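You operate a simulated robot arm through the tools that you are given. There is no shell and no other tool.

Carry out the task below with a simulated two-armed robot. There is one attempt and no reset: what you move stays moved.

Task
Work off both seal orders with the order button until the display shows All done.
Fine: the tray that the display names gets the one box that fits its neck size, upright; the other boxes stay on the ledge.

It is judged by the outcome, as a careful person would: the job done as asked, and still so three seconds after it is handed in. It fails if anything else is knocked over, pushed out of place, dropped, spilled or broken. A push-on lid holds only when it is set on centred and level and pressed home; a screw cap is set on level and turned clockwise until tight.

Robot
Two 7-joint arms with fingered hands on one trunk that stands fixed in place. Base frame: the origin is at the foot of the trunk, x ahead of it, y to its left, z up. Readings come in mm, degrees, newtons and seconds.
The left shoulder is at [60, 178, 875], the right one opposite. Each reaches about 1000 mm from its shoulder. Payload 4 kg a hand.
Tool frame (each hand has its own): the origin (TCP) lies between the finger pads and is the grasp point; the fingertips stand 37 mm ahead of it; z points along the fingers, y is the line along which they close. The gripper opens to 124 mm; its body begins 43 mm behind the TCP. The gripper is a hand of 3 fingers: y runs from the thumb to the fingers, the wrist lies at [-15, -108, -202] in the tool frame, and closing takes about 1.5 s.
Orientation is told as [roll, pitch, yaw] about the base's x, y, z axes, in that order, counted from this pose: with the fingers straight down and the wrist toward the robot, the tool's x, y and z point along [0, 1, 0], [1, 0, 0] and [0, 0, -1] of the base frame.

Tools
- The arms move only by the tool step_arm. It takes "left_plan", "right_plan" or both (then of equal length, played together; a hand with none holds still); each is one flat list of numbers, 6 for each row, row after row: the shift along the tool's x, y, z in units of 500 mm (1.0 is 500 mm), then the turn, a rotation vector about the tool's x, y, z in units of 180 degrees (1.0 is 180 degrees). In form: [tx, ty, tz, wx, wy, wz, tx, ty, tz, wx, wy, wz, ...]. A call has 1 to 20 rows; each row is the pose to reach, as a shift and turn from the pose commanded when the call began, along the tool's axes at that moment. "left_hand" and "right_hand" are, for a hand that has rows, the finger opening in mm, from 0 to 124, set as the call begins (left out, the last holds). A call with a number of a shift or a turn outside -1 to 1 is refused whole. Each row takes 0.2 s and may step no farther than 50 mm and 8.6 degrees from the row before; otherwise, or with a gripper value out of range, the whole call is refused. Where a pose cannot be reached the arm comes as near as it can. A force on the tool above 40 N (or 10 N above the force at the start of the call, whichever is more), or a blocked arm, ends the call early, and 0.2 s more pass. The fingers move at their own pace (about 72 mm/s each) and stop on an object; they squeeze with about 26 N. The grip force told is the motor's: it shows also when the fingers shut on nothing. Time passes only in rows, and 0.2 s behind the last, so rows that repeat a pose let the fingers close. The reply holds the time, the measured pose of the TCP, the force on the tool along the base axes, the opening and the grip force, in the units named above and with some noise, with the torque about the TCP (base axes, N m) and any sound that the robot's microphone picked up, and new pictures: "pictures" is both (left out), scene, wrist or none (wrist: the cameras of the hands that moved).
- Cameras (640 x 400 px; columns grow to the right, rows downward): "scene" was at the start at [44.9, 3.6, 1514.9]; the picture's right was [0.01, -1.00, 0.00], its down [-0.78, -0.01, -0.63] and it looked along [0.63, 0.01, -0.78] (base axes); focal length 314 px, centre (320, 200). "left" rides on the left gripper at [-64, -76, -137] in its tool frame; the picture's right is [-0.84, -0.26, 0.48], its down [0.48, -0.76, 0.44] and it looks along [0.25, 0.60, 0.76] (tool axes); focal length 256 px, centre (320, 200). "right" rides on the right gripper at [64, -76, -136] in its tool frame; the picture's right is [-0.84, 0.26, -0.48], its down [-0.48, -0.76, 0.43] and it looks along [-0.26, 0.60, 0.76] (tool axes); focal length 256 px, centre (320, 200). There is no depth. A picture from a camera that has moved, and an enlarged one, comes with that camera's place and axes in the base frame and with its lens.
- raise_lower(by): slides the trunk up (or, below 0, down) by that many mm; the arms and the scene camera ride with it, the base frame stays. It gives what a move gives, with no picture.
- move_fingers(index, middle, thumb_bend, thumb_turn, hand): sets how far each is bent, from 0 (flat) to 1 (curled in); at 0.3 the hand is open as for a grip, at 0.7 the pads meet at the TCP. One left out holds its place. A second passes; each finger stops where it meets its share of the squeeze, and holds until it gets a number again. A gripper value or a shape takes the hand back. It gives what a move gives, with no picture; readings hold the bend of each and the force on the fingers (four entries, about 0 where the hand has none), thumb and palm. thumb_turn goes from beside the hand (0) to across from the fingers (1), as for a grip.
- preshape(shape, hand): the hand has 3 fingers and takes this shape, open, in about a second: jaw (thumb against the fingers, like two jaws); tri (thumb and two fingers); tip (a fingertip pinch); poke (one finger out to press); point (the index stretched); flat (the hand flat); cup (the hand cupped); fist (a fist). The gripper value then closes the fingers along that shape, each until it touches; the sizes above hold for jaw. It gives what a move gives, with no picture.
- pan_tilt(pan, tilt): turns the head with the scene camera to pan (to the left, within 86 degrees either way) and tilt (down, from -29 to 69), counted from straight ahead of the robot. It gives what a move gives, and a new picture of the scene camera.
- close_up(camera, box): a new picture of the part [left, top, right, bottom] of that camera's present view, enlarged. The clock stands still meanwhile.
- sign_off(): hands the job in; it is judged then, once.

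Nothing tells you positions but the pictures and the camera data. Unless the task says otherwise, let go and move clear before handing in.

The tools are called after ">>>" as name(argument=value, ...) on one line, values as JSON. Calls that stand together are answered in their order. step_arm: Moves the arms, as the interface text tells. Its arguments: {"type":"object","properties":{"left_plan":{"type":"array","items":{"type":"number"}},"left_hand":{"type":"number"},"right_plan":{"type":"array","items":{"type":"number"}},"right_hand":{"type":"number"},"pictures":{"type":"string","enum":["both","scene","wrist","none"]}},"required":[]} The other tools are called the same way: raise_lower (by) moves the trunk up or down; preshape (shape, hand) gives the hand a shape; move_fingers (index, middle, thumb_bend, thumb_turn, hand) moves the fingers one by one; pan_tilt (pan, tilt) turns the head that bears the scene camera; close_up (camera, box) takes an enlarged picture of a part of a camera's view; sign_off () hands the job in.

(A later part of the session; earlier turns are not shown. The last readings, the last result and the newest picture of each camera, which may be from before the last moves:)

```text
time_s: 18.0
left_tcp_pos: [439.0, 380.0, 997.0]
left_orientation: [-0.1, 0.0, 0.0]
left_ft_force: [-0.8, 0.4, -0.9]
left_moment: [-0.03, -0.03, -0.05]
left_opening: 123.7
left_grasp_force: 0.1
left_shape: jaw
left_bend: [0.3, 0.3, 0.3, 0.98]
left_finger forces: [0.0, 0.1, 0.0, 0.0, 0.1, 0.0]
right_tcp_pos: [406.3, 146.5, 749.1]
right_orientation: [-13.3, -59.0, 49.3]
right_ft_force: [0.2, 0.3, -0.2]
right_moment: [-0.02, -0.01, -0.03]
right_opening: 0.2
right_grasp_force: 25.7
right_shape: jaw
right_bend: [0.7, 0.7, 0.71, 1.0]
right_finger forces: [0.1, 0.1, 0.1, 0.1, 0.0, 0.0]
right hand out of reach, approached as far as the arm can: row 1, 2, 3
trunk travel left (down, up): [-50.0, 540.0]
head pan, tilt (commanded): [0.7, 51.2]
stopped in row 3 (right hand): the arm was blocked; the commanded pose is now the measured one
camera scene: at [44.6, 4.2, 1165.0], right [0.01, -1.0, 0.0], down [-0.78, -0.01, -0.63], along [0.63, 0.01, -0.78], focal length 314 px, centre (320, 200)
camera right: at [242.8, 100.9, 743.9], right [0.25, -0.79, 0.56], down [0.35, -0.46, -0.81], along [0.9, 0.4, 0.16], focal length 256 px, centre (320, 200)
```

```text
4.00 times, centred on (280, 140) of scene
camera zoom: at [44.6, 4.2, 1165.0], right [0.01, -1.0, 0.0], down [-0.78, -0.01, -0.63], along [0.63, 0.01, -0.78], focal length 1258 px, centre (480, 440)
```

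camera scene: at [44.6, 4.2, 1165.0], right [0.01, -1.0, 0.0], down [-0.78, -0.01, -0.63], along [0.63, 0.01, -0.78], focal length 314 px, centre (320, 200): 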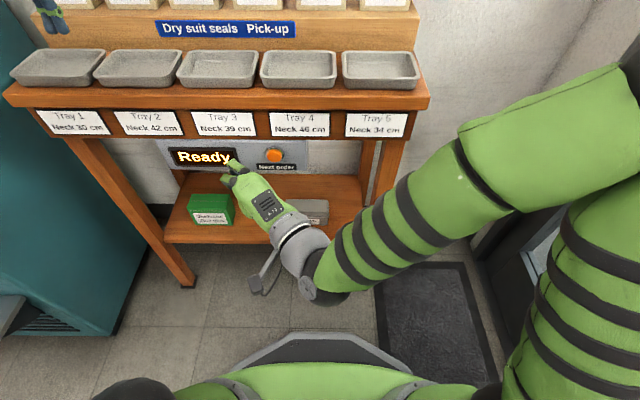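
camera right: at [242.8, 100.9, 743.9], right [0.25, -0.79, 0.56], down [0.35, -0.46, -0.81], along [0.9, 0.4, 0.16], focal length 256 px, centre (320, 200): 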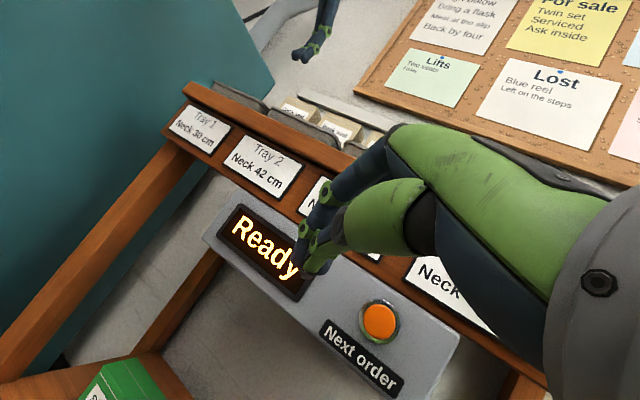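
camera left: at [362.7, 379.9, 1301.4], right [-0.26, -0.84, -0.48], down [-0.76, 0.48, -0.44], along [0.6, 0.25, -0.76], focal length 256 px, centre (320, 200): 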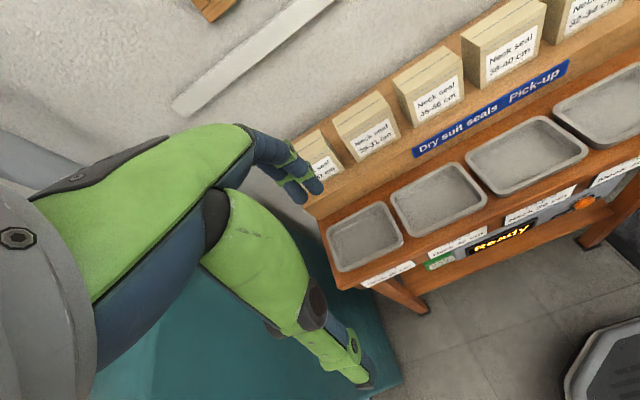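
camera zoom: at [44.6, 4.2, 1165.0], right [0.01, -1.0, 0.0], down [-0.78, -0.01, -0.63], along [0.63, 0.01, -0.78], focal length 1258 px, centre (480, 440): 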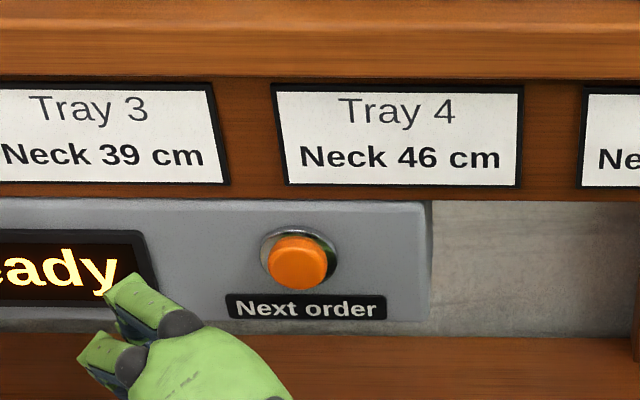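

The elbow has swung out to the right, which suits this reach, and the hand is at [406, 147, 749] pointing toward the panel. I'll slide it right so the fingertips line up in front of the button.

>>> step_arm(right_plan=[-0.042, -0.0081, -0.004, 0, 0, 0, -0.084, -0.0162, -0.0079, 0, 0, 0, -0.126, -0.0243, -0.0119, 0, 0, 0])

>>> close_up(camera="scene", box=[200, 90, 360, 190])

```text
time_s: 18.8
left_tcp_pos: [438.7, 381.0, 997.1]
left_orientation: [0.0, 0.1, -0.1]
left_ft_force: [-0.6, 0.6, 0.8]
left_moment: [0.0, 0.0, 0.02]
left_opening: 123.6
left_grasp_force: 0.0
left_shape: jaw
left_bend: [0.3, 0.3, 0.3, 0.98]
left_finger forces: [0.1, 0.0, 0.0, 0.1, 0.0, 0.0]
right_tcp_pos: [408.8, 141.8, 751.3]
right_orientation: [-13.1, -59.0, 48.7]
right_ft_force: [0.0, -0.6, 0.0]
right_moment: [-0.03, 0.03, -0.01]
right_opening: 0.1
right_grasp_force: 26.0
right_shape: jaw
right_bend: [0.7, 0.7, 0.71, 1.0]
right_finger forces: [0.0, 0.1, 0.1, 0.1, 0.0, 0.1]
right hand out of reach, approached as far as the arm can: row 1, 2, 3
trunk travel left (down, up): [-50.0, 540.0]
head pan, tilt (commanded): [0.7, 51.2]
camera scene: at [45.0, 3.4, 1164.9], right [0.01, -1.0, 0.0], down [-0.78, -0.01, -0.63], along [0.63, 0.01, -0.78], focal length 314 px, centre (320, 200)
camera right: at [246.9, 96.7, 747.6], right [0.25, -0.79, 0.56], down [0.35, -0.47, -0.81], along [0.91, 0.39, 0.16], focal length 256 px, centre (320, 200)
```

scene: 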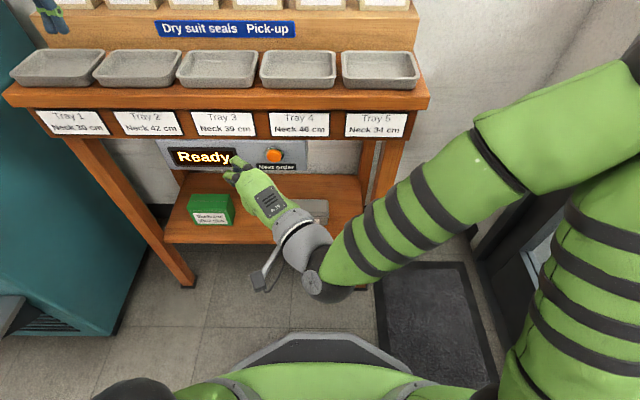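
right: 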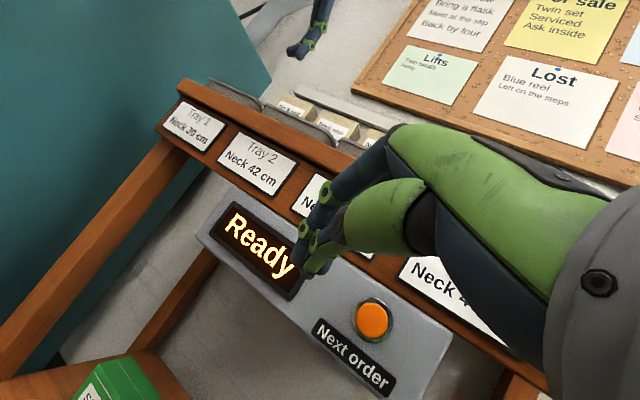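

```text
4.00 times, centred on (280, 140) of scene
camera zoom: at [45.0, 3.4, 1164.9], right [0.01, -1.0, 0.0], down [-0.78, -0.01, -0.63], along [0.63, 0.01, -0.78], focal length 1258 px, centre (480, 440)
```

zoom: 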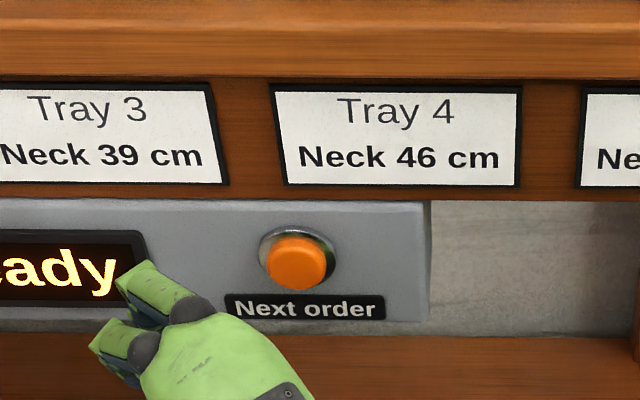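

The wrist limit is loosest when the hand is near shoulder height, so I'll raise the trunk 200 mm. The hand is clear of the table edge, and I'll come back down to button height afterwards.

>>> raise_lower(by=200)

>>> step_arm(right_plan=[0, 0, 0, 0, 0, 0.02, 0, 0, 0, 0, 0, 0.039])

```text
time_s: 21.0
left_tcp_pos: [438.1, 380.5, 1198.0]
left_orientation: [0.1, 0.0, 0.0]
left_ft_force: [0.0, -0.9, -0.3]
left_moment: [0.01, 0.01, 0.0]
left_opening: 123.8
left_grasp_force: 0.2
left_shape: jaw
left_bend: [0.3, 0.3, 0.3, 0.98]
left_finger forces: [0.0, 0.0, 0.0, 0.0, 0.1, 0.0]
right_tcp_pos: [408.9, 142.9, 950.6]
right_orientation: [-13.0, -58.8, 48.6]
right_ft_force: [0.1, 0.1, -0.4]
right_moment: [-0.02, -0.01, 0.02]
right_opening: 0.0
right_grasp_force: 25.4
right_shape: jaw
right_bend: [0.7, 0.7, 0.71, 1.0]
right_finger forces: [0.1, 0.1, 0.1, 0.1, 0.0, 0.1]
trunk travel left (down, up): [-250.0, 340.0]
head pan, tilt (commanded): [0.7, 51.2]
```

```text
time_s: 21.6
left_tcp_pos: [438.4, 380.1, 1197.2]
left_orientation: [0.0, 0.1, -0.1]
left_ft_force: [0.8, 0.3, -0.1]
left_moment: [-0.01, 0.0, -0.01]
left_opening: 124.1
left_grasp_force: 0.0
left_shape: jaw
left_bend: [0.3, 0.3, 0.3, 0.98]
left_finger forces: [0.0, 0.1, 0.1, 0.1, 0.0, 0.0]
right_tcp_pos: [407.8, 141.5, 952.0]
right_orientation: [-1.0, -59.8, 34.8]
right_ft_force: [0.3, -0.7, -0.1]
right_moment: [0.03, -0.02, 0.02]
right_opening: 0.0
right_grasp_force: 26.4
right_shape: jaw
right_bend: [0.7, 0.7, 0.71, 1.0]
right_finger forces: [0.0, 0.0, 0.0, 0.0, 0.0, 0.0]
trunk travel left (down, up): [-250.0, 340.0]
head pan, tilt (commanded): [0.7, 51.2]
camera scene: at [44.9, 3.6, 1364.9], right [0.01, -1.0, 0.0], down [-0.78, -0.01, -0.63], along [0.63, 0.01, -0.78], focal length 314 px, centre (320, 200)
camera right: at [244.0, 106.7, 953.6], right [0.23, -0.85, 0.47], down [0.27, -0.41, -0.87], along [0.94, 0.32, 0.14], focal length 256 px, centre (320, 200)
```

scene: 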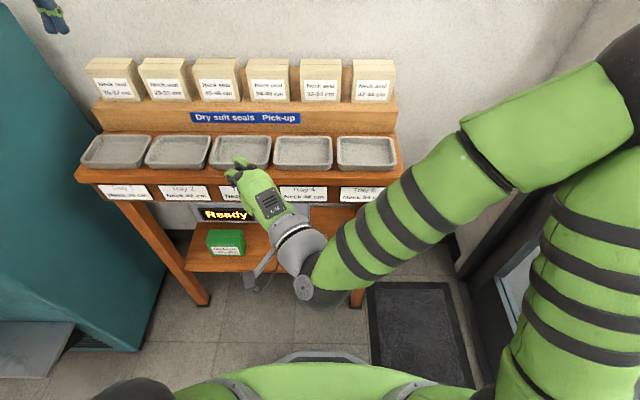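
right: 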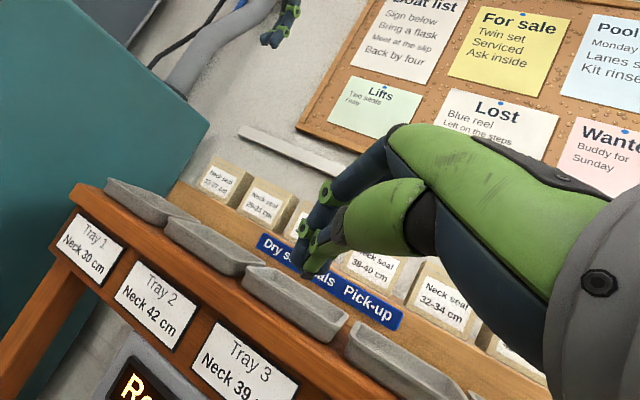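

The orientation is now exactly what I want, with the elbow out to the right. I'll lower the hand toward the front of the button.

>>> step_arm(right_plan=[-0.0187, -0.0653, 0.0408, 0, 0, 0, -0.0375, -0.1306, 0.0815, 0, 0, 0, -0.0562, -0.196, 0.1223, 0, 0, 0, -0.075, -0.2613, 0.163, 0, 0, 0, -0.0937, -0.3266, 0.2038, 0, 0, 0])

>>> close_up(camera="scene", box=[200, 170, 360, 270])

```text
time_s: 22.8
left_tcp_pos: [439.0, 379.3, 1197.6]
left_orientation: [0.0, 0.0, -0.1]
left_ft_force: [-0.6, -0.3, 0.4]
left_moment: [0.01, -0.01, -0.03]
left_opening: 123.6
left_grasp_force: 0.0
left_shape: jaw
left_bend: [0.3, 0.3, 0.3, 0.98]
left_finger forces: [0.0, 0.0, 0.1, 0.0, 0.0, 0.0]
right_tcp_pos: [414.1, 129.3, 766.2]
right_orientation: [-1.8, -59.5, 34.2]
right_ft_force: [-0.1, -0.1, -0.1]
right_moment: [0.01, -0.02, 0.02]
right_opening: 0.3
right_grasp_force: 25.9
right_shape: jaw
right_bend: [0.7, 0.7, 0.71, 1.0]
right_finger forces: [0.0, 0.0, 0.1, 0.0, 0.0, 0.1]
right hand out of reach, approached as far as the arm can: row 1, 2, 3, 4, 5
trunk travel left (down, up): [-250.0, 340.0]
head pan, tilt (commanded): [0.7, 51.2]
camera scene: at [45.2, 3.2, 1365.0], right [0.01, -1.0, 0.0], down [-0.78, -0.01, -0.63], along [0.63, 0.01, -0.78], focal length 314 px, centre (320, 200)
camera right: at [248.3, 98.0, 768.4], right [0.21, -0.85, 0.48], down [0.26, -0.42, -0.87], along [0.94, 0.3, 0.14], focal length 256 px, centre (320, 200)
```

scene: 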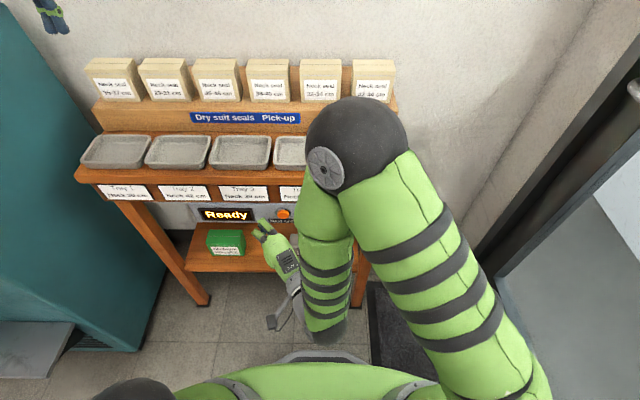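
right: 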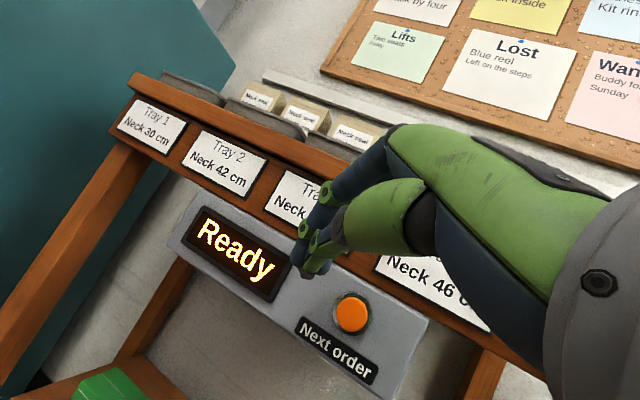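

```text
4.00 times, centred on (280, 220) of scene
camera zoom: at [45.2, 3.2, 1365.0], right [0.01, -1.0, 0.0], down [-0.78, -0.01, -0.63], along [0.63, 0.01, -0.78], focal length 1258 px, centre (480, 120)
```

zoom: 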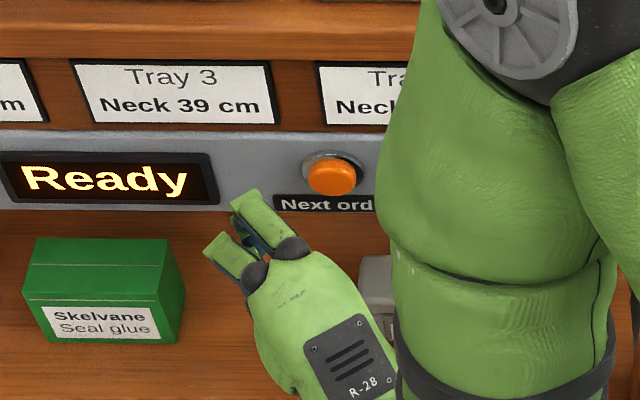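

The closed-fist pose keeps hitting wrist limits, but the shallow tilt (pitch −33, no yaw) was fully reachable. In that pose the open finger pair points forward-down with the rest of the hand well behind, so I'll press with those two fingertips instead. I'll rotate back to it now.

>>> step_arm(right_plan=[-0.0035, 0.0058, -0.0124, 0.024, -0.0219, 0.0218, -0.007, 0.0116, -0.0248, 0.0481, -0.0437, 0.0436, -0.0105, 0.0175, -0.0373, 0.0721, -0.0656, 0.0654, -0.014, 0.0233, -0.0497, 0.0961, -0.0874, 0.0871, -0.0175, 0.0291, -0.0621, 0.1202, -0.1093, 0.1089, -0.021, 0.0349, -0.0745, 0.1442, -0.1311, 0.1307], pictures="none")

>>> raise_lower(by=-70)

>>> step_arm(right_plan=[0, 0, 0, 0, 0, 0, 0, 0, 0, 0, 0, 0, 0, 0, 0, 0, 0, 0, 0, 0, 0, 0, 0, 0], right_hand=124)

```text
time_s: 24.2
left_tcp_pos: [439.8, 380.8, 1197.4]
left_orientation: [0.0, 0.0, -0.1]
left_ft_force: [-0.2, 0.3, -0.1]
left_moment: [-0.01, -0.01, 0.01]
left_opening: 123.7
left_grasp_force: 0.2
left_shape: jaw
left_bend: [0.3, 0.3, 0.3, 0.98]
left_finger forces: [0.0, 0.0, 0.0, 0.0, 0.1, 0.0]
right_tcp_pos: [401.0, 109.4, 800.4]
right_orientation: [0.3, -33.1, 0.6]
right_ft_force: [0.4, -0.1, -0.4]
right_moment: [0.0, -0.03, 0.01]
right_opening: 0.2
right_grasp_force: 26.2
right_shape: jaw
right_bend: [0.7, 0.7, 0.71, 1.0]
right_finger forces: [0.1, 0.0, 0.0, 0.0, 0.1, 0.1]
trunk travel left (down, up): [-250.0, 340.0]
head pan, tilt (commanded): [0.7, 51.2]
```

```text
time_s: 25.3
left_tcp_pos: [438.2, 380.1, 1127.4]
left_orientation: [0.1, -0.1, 0.0]
left_ft_force: [-0.3, -1.0, 0.5]
left_moment: [0.05, 0.02, -0.02]
left_opening: 123.9
left_grasp_force: 0.0
left_shape: jaw
left_bend: [0.3, 0.3, 0.3, 0.98]
left_finger forces: [0.0, 0.0, 0.1, 0.0, 0.0, 0.0]
right_tcp_pos: [402.4, 109.6, 731.0]
right_orientation: [0.3, -33.1, 0.7]
right_ft_force: [-0.1, 0.4, 0.3]
right_moment: [0.0, 0.02, 0.02]
right_opening: 0.0
right_grasp_force: 25.8
right_shape: jaw
right_bend: [0.7, 0.7, 0.71, 1.0]
right_finger forces: [0.0, 0.2, 0.0, 0.0, 0.0, 0.0]
trunk travel left (down, up): [-180.0, 410.0]
head pan, tilt (commanded): [0.7, 51.2]
```

```text
time_s: 26.3
left_tcp_pos: [438.7, 379.8, 1127.2]
left_orientation: [0.0, -0.1, -0.1]
left_ft_force: [0.3, -0.8, 0.3]
left_moment: [0.03, 0.03, -0.01]
left_opening: 123.4
left_grasp_force: 0.1
left_shape: jaw
left_bend: [0.3, 0.3, 0.3, 0.98]
left_finger forces: [0.1, 0.1, 0.1, 0.1, 0.0, 0.0]
right_tcp_pos: [400.9, 108.0, 731.1]
right_orientation: [0.4, -33.2, 0.8]
right_ft_force: [-0.2, 0.2, -0.2]
right_moment: [0.0, -0.01, 0.0]
right_opening: 123.8
right_grasp_force: 0.0
right_shape: jaw
right_bend: [0.3, 0.3, 0.3, 0.98]
right_finger forces: [0.0, 0.0, 0.0, 0.0, 0.0, 0.0]
trunk travel left (down, up): [-180.0, 410.0]
head pan, tilt (commanded): [0.7, 51.2]
camera scene: at [44.9, 3.5, 1294.9], right [0.01, -1.0, 0.0], down [-0.78, -0.01, -0.63], along [0.63, 0.01, -0.78], focal length 314 px, centre (320, 200)
camera right: at [262.0, 169.5, 803.5], right [-0.04, -0.84, 0.54], down [-0.39, -0.49, -0.78], along [0.92, -0.24, -0.31], focal length 256 px, centre (320, 200)
```

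scene: 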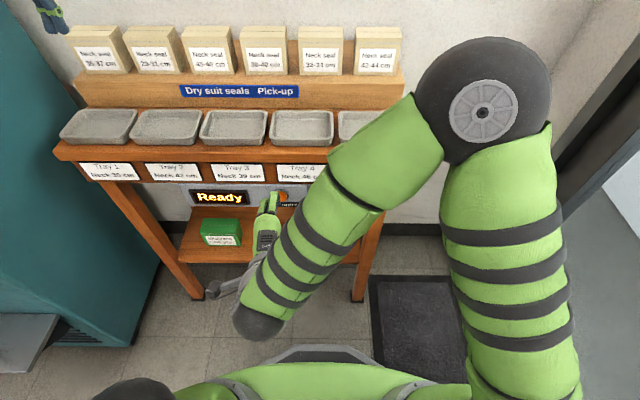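
right: 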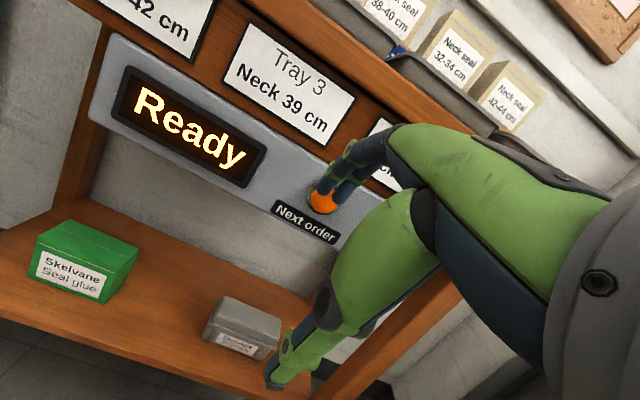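

This pose works: the right hand sits in front of the panel with its two fingers open and near the button. I'll zoom in to line up the fingertips.

>>> close_up(camera="right", box=[260, 100, 420, 260])

>>> close_up(camera="scene", box=[220, 160, 340, 235])

```text
2.50 times, centred on (340, 180) of right
camera zoom: at [262.0, 169.5, 803.5], right [-0.04, -0.84, 0.54], down [-0.39, -0.49, -0.78], along [0.92, -0.24, -0.31], focal length 640 px, centre (270, 250)
```

zoom: 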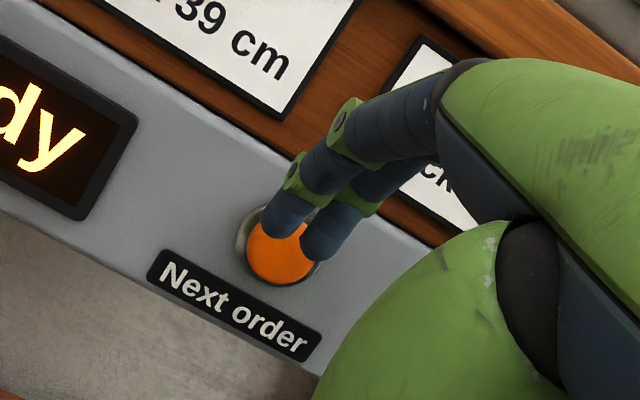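

```text
5.33 times, centred on (280, 198) of scene
camera zoom: at [44.9, 3.5, 1294.9], right [0.01, -1.0, 0.0], down [-0.78, -0.01, -0.63], along [0.63, 0.01, -0.78], focal length 1678 px, centre (533, 213)
```

zoom: 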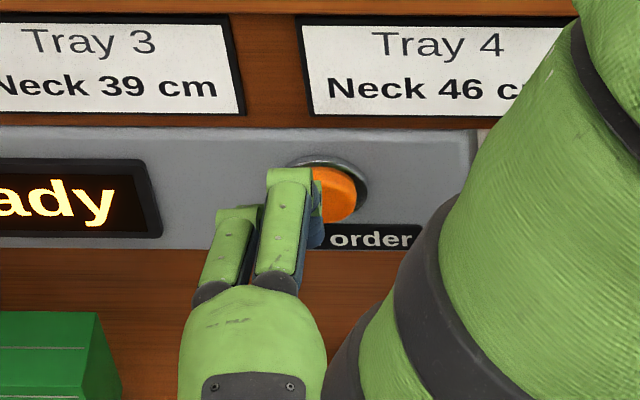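

The fingertips are aligned sideways with the button but about 12 mm too high. I'll lower them slightly and advance to just short of contact.

>>> step_arm(right_plan=[0, -0.0131, 0.0201, 0, 0, 0, 0, 0.0036, 0.031, 0, 0, 0, 0, 0.0203, 0.042, 0, 0, 0], pictures="none")

>>> close_up(camera="right", box=[260, 100, 420, 260])

>>> close_up(camera="scene", box=[220, 160, 340, 235])

```text
time_s: 27.1
left_tcp_pos: [438.3, 379.9, 1127.8]
left_orientation: [0.1, -0.1, -0.1]
left_ft_force: [-0.8, 0.9, -0.2]
left_moment: [0.02, -0.02, -0.01]
left_opening: 123.8
left_grasp_force: 0.0
left_shape: jaw
left_bend: [0.3, 0.3, 0.3, 0.98]
left_finger forces: [0.0, 0.0, 0.0, 0.0, 0.0, 0.1]
right_tcp_pos: [420.1, 108.4, 718.9]
right_orientation: [0.2, -33.2, 0.8]
right_ft_force: [-0.4, 0.5, -0.1]
right_moment: [-0.01, 0.04, 0.02]
right_opening: 123.7
right_grasp_force: 0.1
right_shape: jaw
right_bend: [0.3, 0.3, 0.3, 0.98]
right_finger forces: [0.0, 0.1, 0.0, 0.0, 0.0, 0.0]
trunk travel left (down, up): [-180.0, 410.0]
head pan, tilt (commanded): [0.7, 51.2]
```

```text
2.50 times, centred on (340, 180) of right
camera zoom: at [281.9, 169.4, 791.4], right [-0.04, -0.84, 0.54], down [-0.39, -0.49, -0.78], along [0.92, -0.24, -0.31], focal length 640 px, centre (270, 250)
```

zoom: 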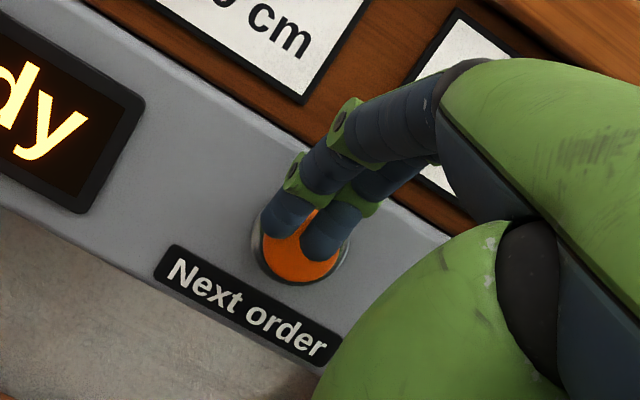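

```text
5.33 times, centred on (280, 198) of scene
camera zoom: at [44.9, 3.5, 1294.9], right [0.01, -1.0, 0.0], down [-0.78, -0.01, -0.63], along [0.63, 0.01, -0.78], focal length 1678 px, centre (533, 213)
```

zoom: 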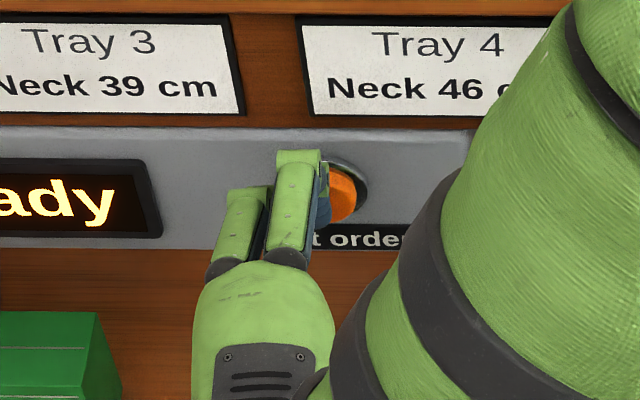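

The fingertips now overlap the button face. I'll advance gently and watch the force and the display.

>>> step_arm(right_plan=[0, 0.0078, 0.0099, 0, 0, 0, 0, 0.0157, 0.0198, 0, 0, 0, 0, 0.0257, 0.0264, 0, 0, 0], pictures="wrist")

>>> close_up(camera="scene", box=[170, 150, 330, 250])

```text
time_s: 27.9
left_tcp_pos: [438.7, 380.8, 1128.2]
left_orientation: [0.1, -0.1, -0.1]
left_ft_force: [0.2, 0.5, 0.7]
left_moment: [0.0, -0.03, -0.01]
left_opening: 123.7
left_grasp_force: 0.0
left_shape: jaw
left_bend: [0.3, 0.3, 0.3, 0.98]
left_finger forces: [0.0, 0.0, 0.1, 0.0, 0.0, 0.1]
right_tcp_pos: [437.4, 109.7, 715.5]
right_orientation: [0.2, -33.3, 1.0]
right_ft_force: [-14.7, -0.9, 4.4]
right_moment: [-0.07, -0.41, -0.14]
right_opening: 119.9
right_grasp_force: 0.0
right_shape: jaw
right_bend: [0.32, 0.32, 0.3, 0.98]
right_finger forces: [6.6, 7.5, 0.0, 0.0, 0.0, 0.0]
trunk travel left (down, up): [-180.0, 410.0]
head pan, tilt (commanded): [0.7, 51.2]
heard: click
camera right: at [297.9, 170.3, 787.8], right [-0.03, -0.84, 0.54], down [-0.39, -0.49, -0.78], along [0.92, -0.24, -0.31], focal length 256 px, centre (320, 200)
```

right: 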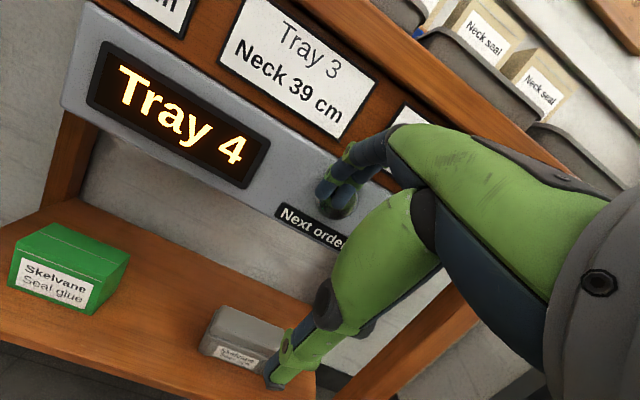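

```text
4.00 times, centred on (250, 200) of scene
camera zoom: at [43.6, 3.5, 1295.0], right [0.01, -1.0, 0.0], down [-0.78, -0.01, -0.63], along [0.63, 0.01, -0.78], focal length 1258 px, centre (600, 200)
```

zoom: 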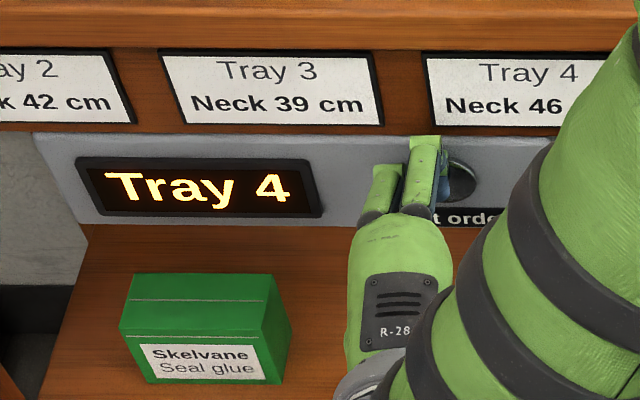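

The click came and the display shows Tray 4, which is Neck 46, so it needs the 45-46 box, third from the left. I'll back the right hand off the button and bring the left hand over toward that box for a closer look.

>>> step_arm(right_plan=[0, -0.0257, -0.0264, 0, 0, 0, 0, -0.05, -0.042, 0, 0, 0, 0, -0.0594, -0.0484, 0, 0, 0, 0, -0.0594, -0.0484, 0, 0, 0, 0, -0.0594, -0.0484, 0, 0, 0, 0, -0.0594, -0.0484, 0, 0, 0], left_plan=[-0.04, 0.06, -0.02, 0, 0, 0, -0.09, 0.13, -0.02, 0, 0, 0, -0.14, 0.2, -0.02, 0, 0, 0, -0.19, 0.27, -0.02, 0, 0, 0, -0.235, 0.34, -0.02, 0, 0, 0, -0.276, 0.4, -0.02, 0, 0, 0], left_hand=124)

>>> close_up(camera="scene", box=[60, 10, 420, 180])

```text
time_s: 29.3
left_tcp_pos: [638.9, 240.9, 1136.6]
left_orientation: [0.1, 0.0, -0.1]
left_ft_force: [0.2, 0.7, -0.2]
left_moment: [-0.03, -0.01, 0.01]
left_opening: 123.6
left_grasp_force: 0.1
left_shape: jaw
left_bend: [0.3, 0.3, 0.3, 0.98]
left_finger forces: [0.1, 0.0, 0.0, 0.0, 0.0, 0.0]
right_tcp_pos: [401.3, 108.0, 718.2]
right_orientation: [0.3, -33.2, 0.7]
right_ft_force: [-0.1, 0.2, -0.1]
right_moment: [-0.01, 0.03, 0.0]
right_opening: 123.6
right_grasp_force: 0.0
right_shape: jaw
right_bend: [0.3, 0.3, 0.3, 0.98]
right_finger forces: [0.0, 0.1, 0.1, 0.0, 0.0, 0.0]
trunk travel left (down, up): [-180.0, 410.0]
head pan, tilt (commanded): [0.7, 51.2]
camera scene: at [45.1, 3.6, 1294.9], right [0.01, -1.0, 0.0], down [-0.78, -0.01, -0.63], along [0.63, 0.01, -0.78], focal length 314 px, centre (320, 200)
camera right: at [261.9, 168.9, 791.5], right [-0.04, -0.84, 0.54], down [-0.39, -0.49, -0.78], along [0.92, -0.24, -0.31], focal length 256 px, centre (320, 200)
camera left: at [562.5, 178.6, 1272.2], right [-0.26, -0.84, -0.48], down [-0.76, 0.48, -0.43], along [0.6, 0.25, -0.76], focal length 256 px, centre (320, 200)
```

scene: 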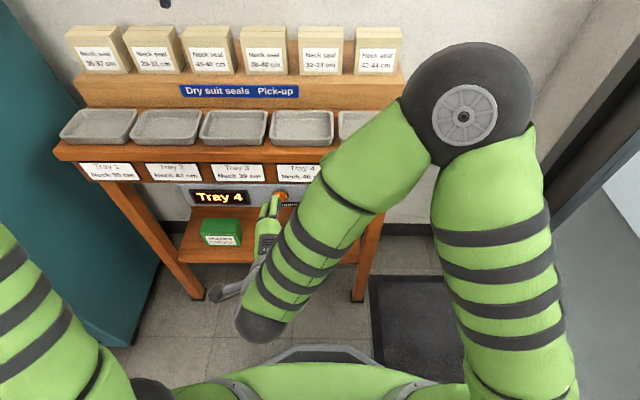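
right: 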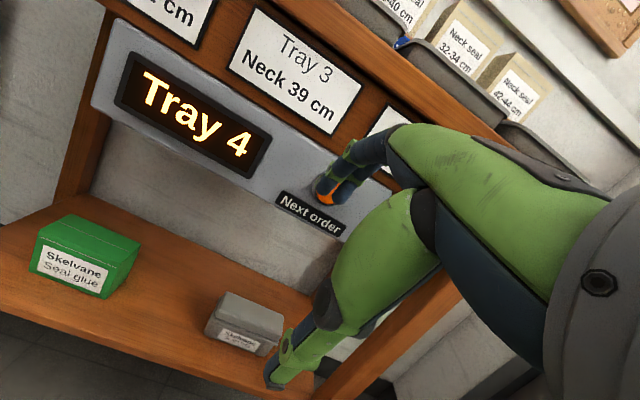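
left: 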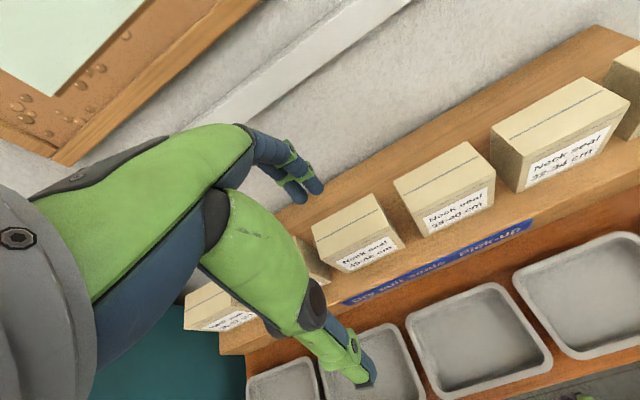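

```text
1.78 times, centred on (240, 95) of scene
camera zoom: at [45.1, 3.6, 1294.9], right [0.01, -1.0, 0.0], down [-0.78, -0.01, -0.63], along [0.63, 0.01, -0.78], focal length 559 px, centre (462, 387)
```

zoom: 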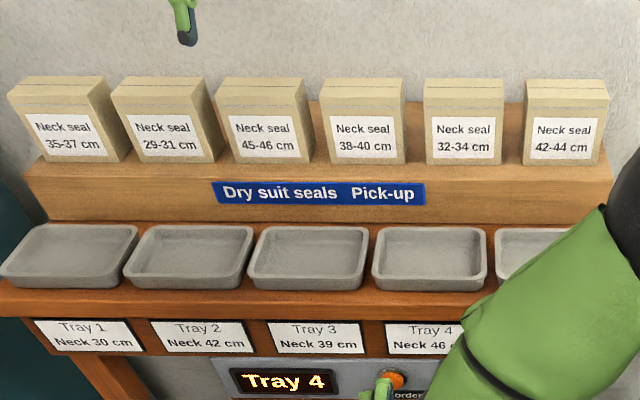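

Both the target box and tray 4 are visible in the scene and left wrist cameras. I'll zoom in on both for precise positions.

>>> close_up(camera="scene", box=[160, 20, 300, 108])

>>> close_up(camera="scene", box=[230, 90, 390, 190])

>>> close_up(camera="left", box=[290, 170, 450, 290])

>>> close_up(camera="left", box=[390, 220, 640, 400])

```text
4.55 times, centred on (230, 64) of scene
camera zoom: at [45.1, 3.6, 1294.9], right [0.01, -1.0, 0.0], down [-0.78, -0.01, -0.63], along [0.63, 0.01, -0.78], focal length 1430 px, centre (729, 818)
```

zoom: 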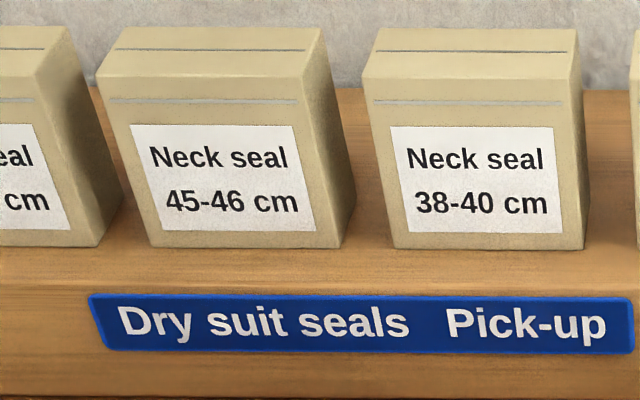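

```text
4.00 times, centred on (310, 140) of scene
camera zoom: at [45.1, 3.6, 1294.9], right [0.01, -1.0, 0.0], down [-0.78, -0.01, -0.63], along [0.63, 0.01, -0.78], focal length 1258 px, centre (360, 440)
```

zoom: 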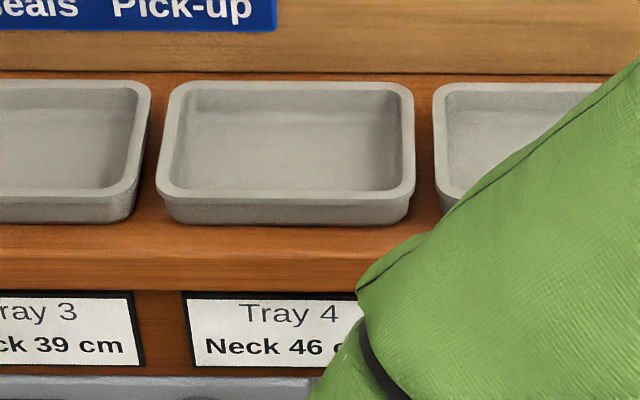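

```text
3.33 times, centred on (370, 230) of left
camera zoom: at [562.5, 178.6, 1272.2], right [-0.26, -0.84, -0.48], down [-0.76, 0.48, -0.43], along [0.6, 0.25, -0.76], focal length 853 px, centre (153, 100)
```

zoom: 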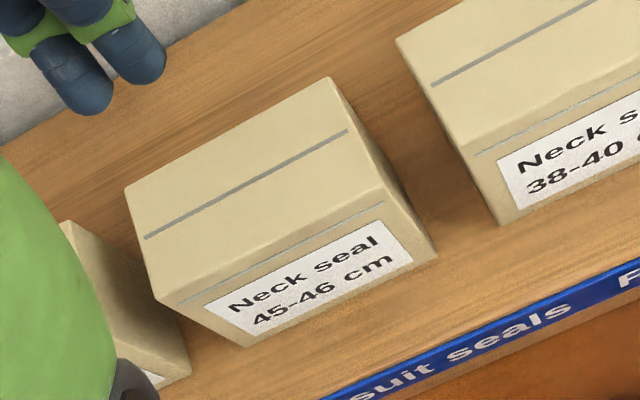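

```text
2.22 times, centred on (515, 310) of left
camera zoom: at [562.5, 178.6, 1272.2], right [-0.26, -0.84, -0.48], down [-0.76, 0.48, -0.43], along [0.6, 0.25, -0.76], focal length 569 px, centre (-113, -44)
```

zoom: 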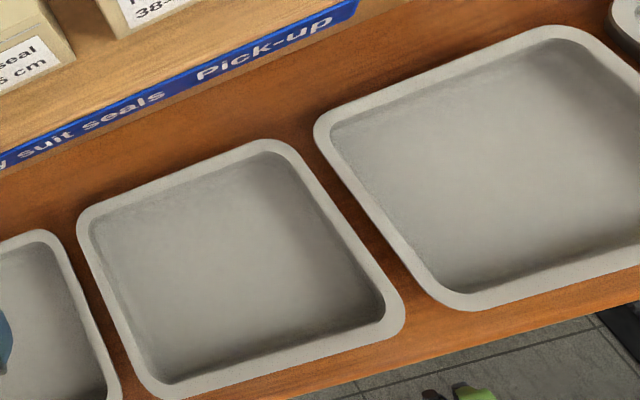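

Box 45-46 triangulates to x 690–739, y 199–286, z 929–1008, and tray 4 is centred near [575, 47] with its rim at z ≈ 886. I'll move the left hand directly above the box and partway down, then check the alignment.

>>> step_arm(left_plan=[0.0016, 0.0756, 0, 0, 0, 0, 0.0032, 0.1512, 0, 0, 0, 0, 0.0032, 0.1512, 0.06, 0, 0, 0, 0.0032, 0.1512, 0.12, 0, 0, 0])

>>> close_up(camera="scene", box=[150, 0, 310, 100])

```text
time_s: 30.3
left_tcp_pos: [717.0, 244.6, 1076.0]
left_orientation: [0.1, 0.0, -0.1]
left_ft_force: [-0.7, -0.2, 0.3]
left_moment: [-0.01, 0.0, 0.0]
left_opening: 123.4
left_grasp_force: 0.1
left_shape: jaw
left_bend: [0.3, 0.3, 0.3, 0.98]
left_finger forces: [0.0, 0.0, 0.0, 0.0, 0.0, 0.1]
right_tcp_pos: [401.4, 108.5, 718.8]
right_orientation: [0.2, -33.2, 0.7]
right_ft_force: [1.5, 0.3, -0.3]
right_moment: [0.03, 0.0, -0.03]
right_opening: 123.7
right_grasp_force: 0.0
right_shape: jaw
right_bend: [0.3, 0.3, 0.3, 0.98]
right_finger forces: [0.0, 0.0, 0.1, 0.0, 0.0, 0.0]
trunk travel left (down, up): [-180.0, 410.0]
head pan, tilt (commanded): [0.7, 51.2]
camera scene: at [44.9, 3.6, 1294.9], right [0.01, -1.0, 0.0], down [-0.78, -0.01, -0.63], along [0.63, 0.01, -0.78], focal length 314 px, centre (320, 200)
camera left: at [638.8, 181.3, 1212.2], right [-0.26, -0.84, -0.48], down [-0.76, 0.48, -0.43], along [0.6, 0.25, -0.76], focal length 256 px, centre (320, 200)
```

scene: 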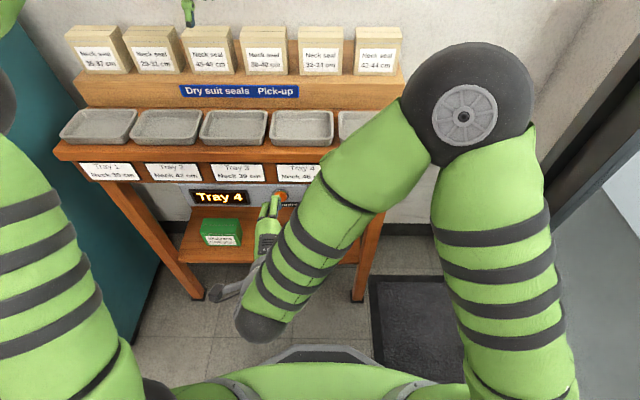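
left: 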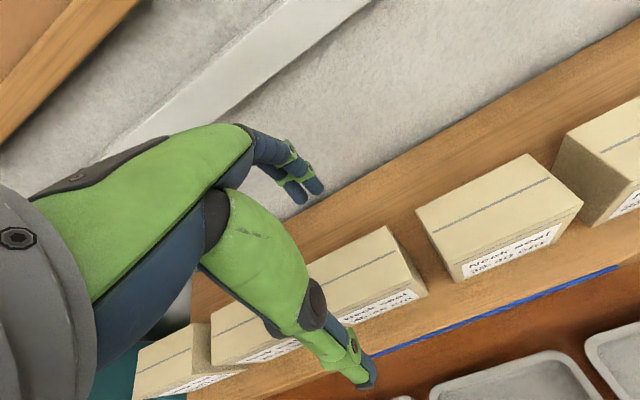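

```text
4.00 times, centred on (230, 50) of scene
camera zoom: at [44.9, 3.6, 1294.9], right [0.01, -1.0, 0.0], down [-0.78, -0.01, -0.63], along [0.63, 0.01, -0.78], focal length 1258 px, centre (680, 800)
```

zoom: 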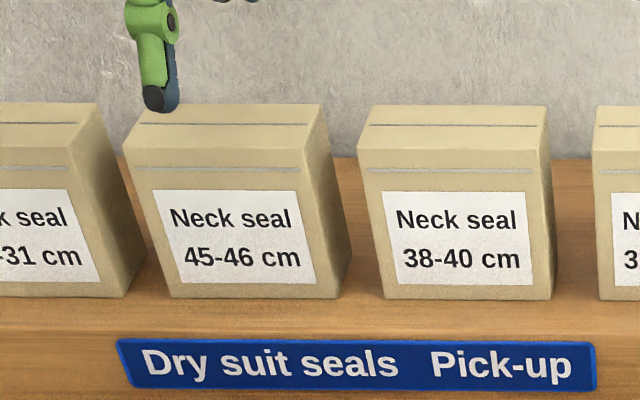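

The thumb hangs just in front of the box and the fingers are behind it. I'll descend to the grasp height with the pads 10 mm below the box top, then close the hand.

>>> step_arm(left_plan=[-0.003, -0.004, 0.0388, 0, 0, 0, -0.003, -0.004, 0.0775, 0, 0, 0, -0.003, -0.004, 0.1163, 0, 0, 0, -0.003, -0.004, 0.155, 0, 0, 0], pictures="both")

>>> close_up(camera="scene", box=[150, 0, 310, 100])

```text
time_s: 31.3
left_tcp_pos: [713.0, 241.7, 999.5]
left_orientation: [0.0, -0.2, 0.0]
left_ft_force: [0.1, 0.6, -0.3]
left_moment: [0.01, -0.01, 0.03]
left_opening: 123.5
left_grasp_force: 0.0
left_shape: jaw
left_bend: [0.3, 0.3, 0.3, 0.98]
left_finger forces: [0.0, 0.0, 0.0, 0.0, 0.0, 0.1]
right_tcp_pos: [400.3, 108.8, 718.3]
right_orientation: [0.3, -33.2, 0.7]
right_ft_force: [0.2, 0.2, 1.0]
right_moment: [0.0, 0.01, 0.03]
right_opening: 123.4
right_grasp_force: 0.1
right_shape: jaw
right_bend: [0.3, 0.3, 0.3, 0.98]
right_finger forces: [0.1, 0.0, 0.0, 0.0, 0.1, 0.1]
trunk travel left (down, up): [-180.0, 410.0]
head pan, tilt (commanded): [0.7, 51.2]
camera scene: at [45.0, 3.5, 1294.9], right [0.01, -1.0, 0.0], down [-0.78, -0.01, -0.63], along [0.63, 0.01, -0.78], focal length 314 px, centre (320, 200)
camera left: at [636.6, 179.7, 1134.9], right [-0.26, -0.84, -0.48], down [-0.76, 0.48, -0.44], along [0.6, 0.25, -0.76], focal length 256 px, centre (320, 200)
```

scene: 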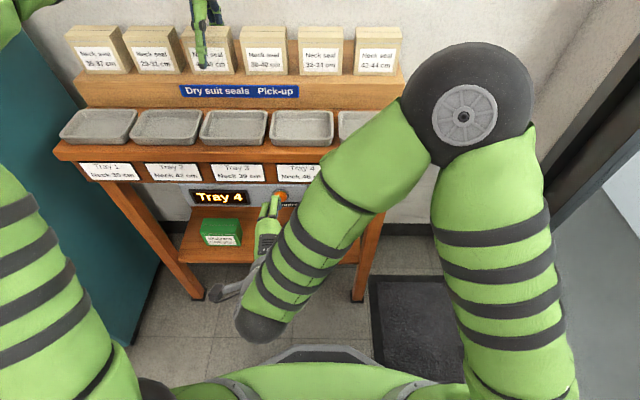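
left: 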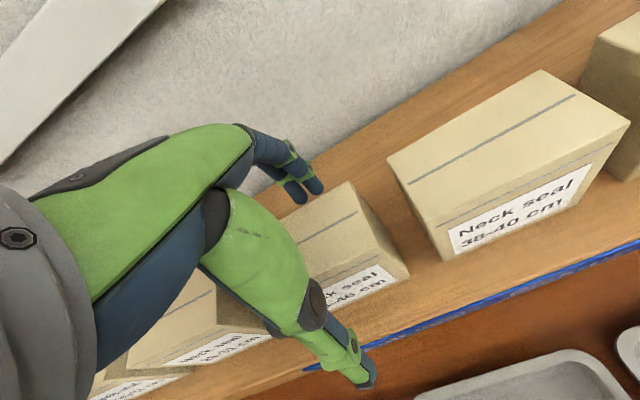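

```text
4.00 times, centred on (230, 50) of scene
camera zoom: at [45.0, 3.5, 1294.9], right [0.01, -1.0, 0.0], down [-0.78, -0.01, -0.63], along [0.63, 0.01, -0.78], focal length 1258 px, centre (680, 800)
```

zoom: 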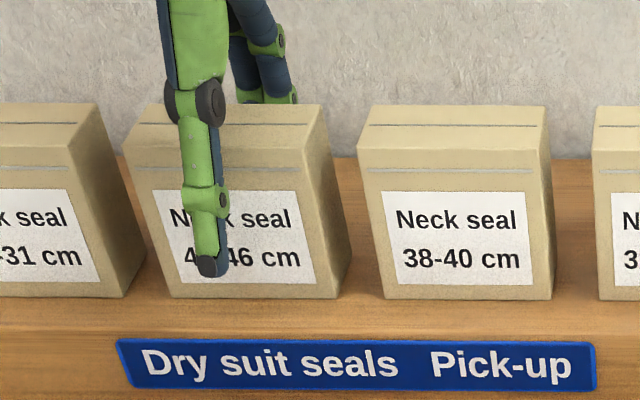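

The thumb and fingers straddle the box, so I'll close the left hand.

>>> step_arm(left_plan=[0, 0, 0, 0, 0, 0, 0, 0, 0, 0, 0, 0, 0, 0, 0, 0, 0, 0, 0, 0, 0, 0, 0, 0, 0, 0, 0, 0, 0, 0, 0, 0, 0, 0, 0, 0, 0, 0, 0, 0, 0, 0, 0, 0, 0, 0, 0, 0], left_hand=10)

>>> close_up(camera="scene", box=[150, 0, 310, 100])

```text
time_s: 33.1
left_tcp_pos: [712.7, 242.2, 1000.5]
left_orientation: [0.0, -0.1, -0.2]
left_ft_force: [2.4, 0.7, 8.3]
left_moment: [0.0, -0.51, -0.01]
left_opening: 58.9
left_grasp_force: 26.2
left_shape: jaw
left_bend: [0.41, 0.45, 0.58, 1.0]
left_finger forces: [19.7, 12.0, 0.0, 0.1, 29.7, 0.0]
right_tcp_pos: [401.4, 108.2, 719.5]
right_orientation: [0.4, -33.2, 0.7]
right_ft_force: [0.6, -0.5, -0.2]
right_moment: [0.03, -0.02, 0.01]
right_opening: 123.8
right_grasp_force: 0.2
right_shape: jaw
right_bend: [0.3, 0.3, 0.3, 0.98]
right_finger forces: [0.0, 0.1, 0.1, 0.0, 0.0, 0.0]
trunk travel left (down, up): [-180.0, 410.0]
head pan, tilt (commanded): [0.7, 51.2]
camera scene: at [44.7, 3.4, 1295.0], right [0.01, -1.0, 0.0], down [-0.78, -0.01, -0.63], along [0.63, 0.01, -0.78], focal length 314 px, centre (320, 200)
camera left: at [636.1, 179.5, 1135.7], right [-0.26, -0.84, -0.48], down [-0.76, 0.48, -0.44], along [0.6, 0.25, -0.76], focal length 256 px, centre (320, 200)
```

scene: 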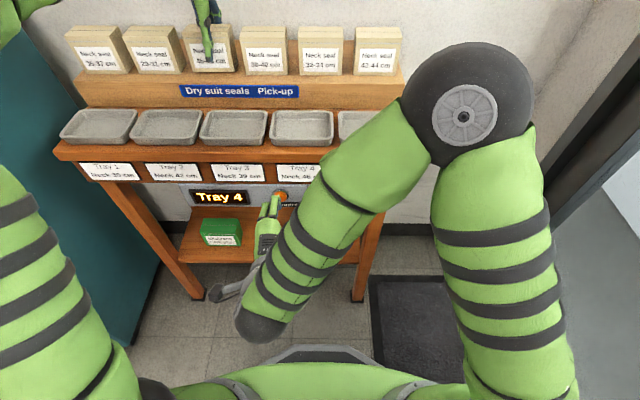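
left: 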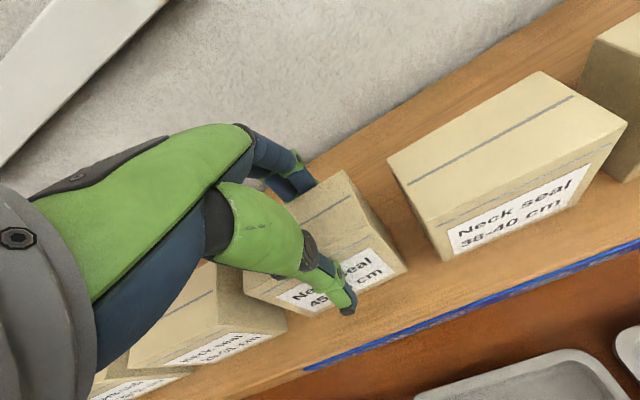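

```text
4.00 times, centred on (230, 50) of scene
camera zoom: at [44.7, 3.4, 1295.0], right [0.01, -1.0, 0.0], down [-0.78, -0.01, -0.63], along [0.63, 0.01, -0.78], focal length 1258 px, centre (680, 800)
```

zoom: 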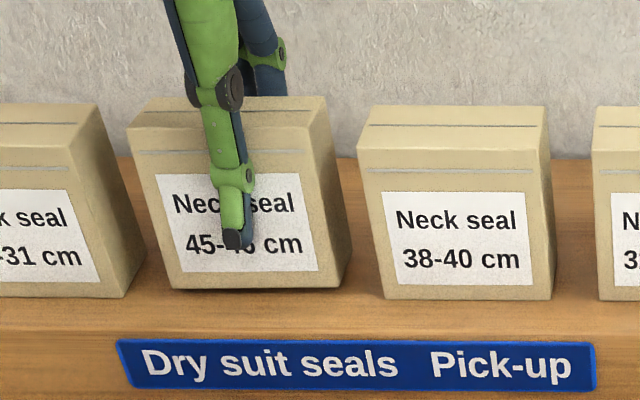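

The fingers hold the box, but it seems to have been pushed back about 10 mm. I'll check for tilt before lifting.

>>> close_up(camera="scene", box=[170, 10, 270, 80])

>>> close_up(camera="left", box=[230, 140, 430, 330])

```text
5.71 times, centred on (220, 45) of scene
camera zoom: at [44.7, 3.4, 1295.0], right [0.01, -1.0, 0.0], down [-0.78, -0.01, -0.63], along [0.63, 0.01, -0.78], focal length 1797 px, centre (891, 1086)
```

zoom: 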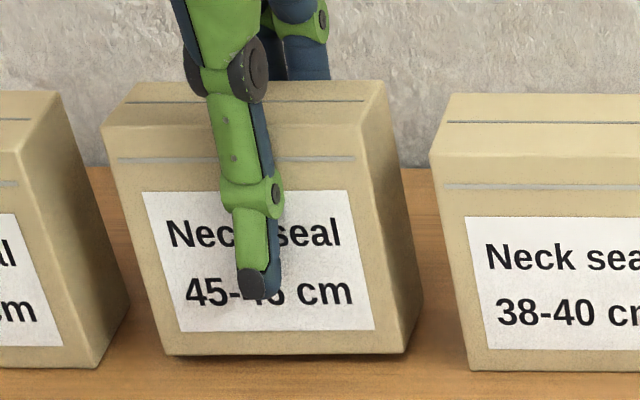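

```text
2.11 times, centred on (330, 235) of left
camera zoom: at [636.1, 179.5, 1135.7], right [-0.26, -0.84, -0.48], down [-0.76, 0.48, -0.44], along [0.6, 0.25, -0.76], focal length 539 px, centre (299, 126)
```

zoom: 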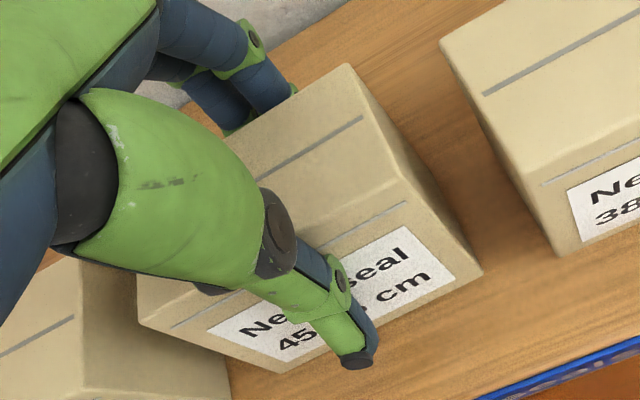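

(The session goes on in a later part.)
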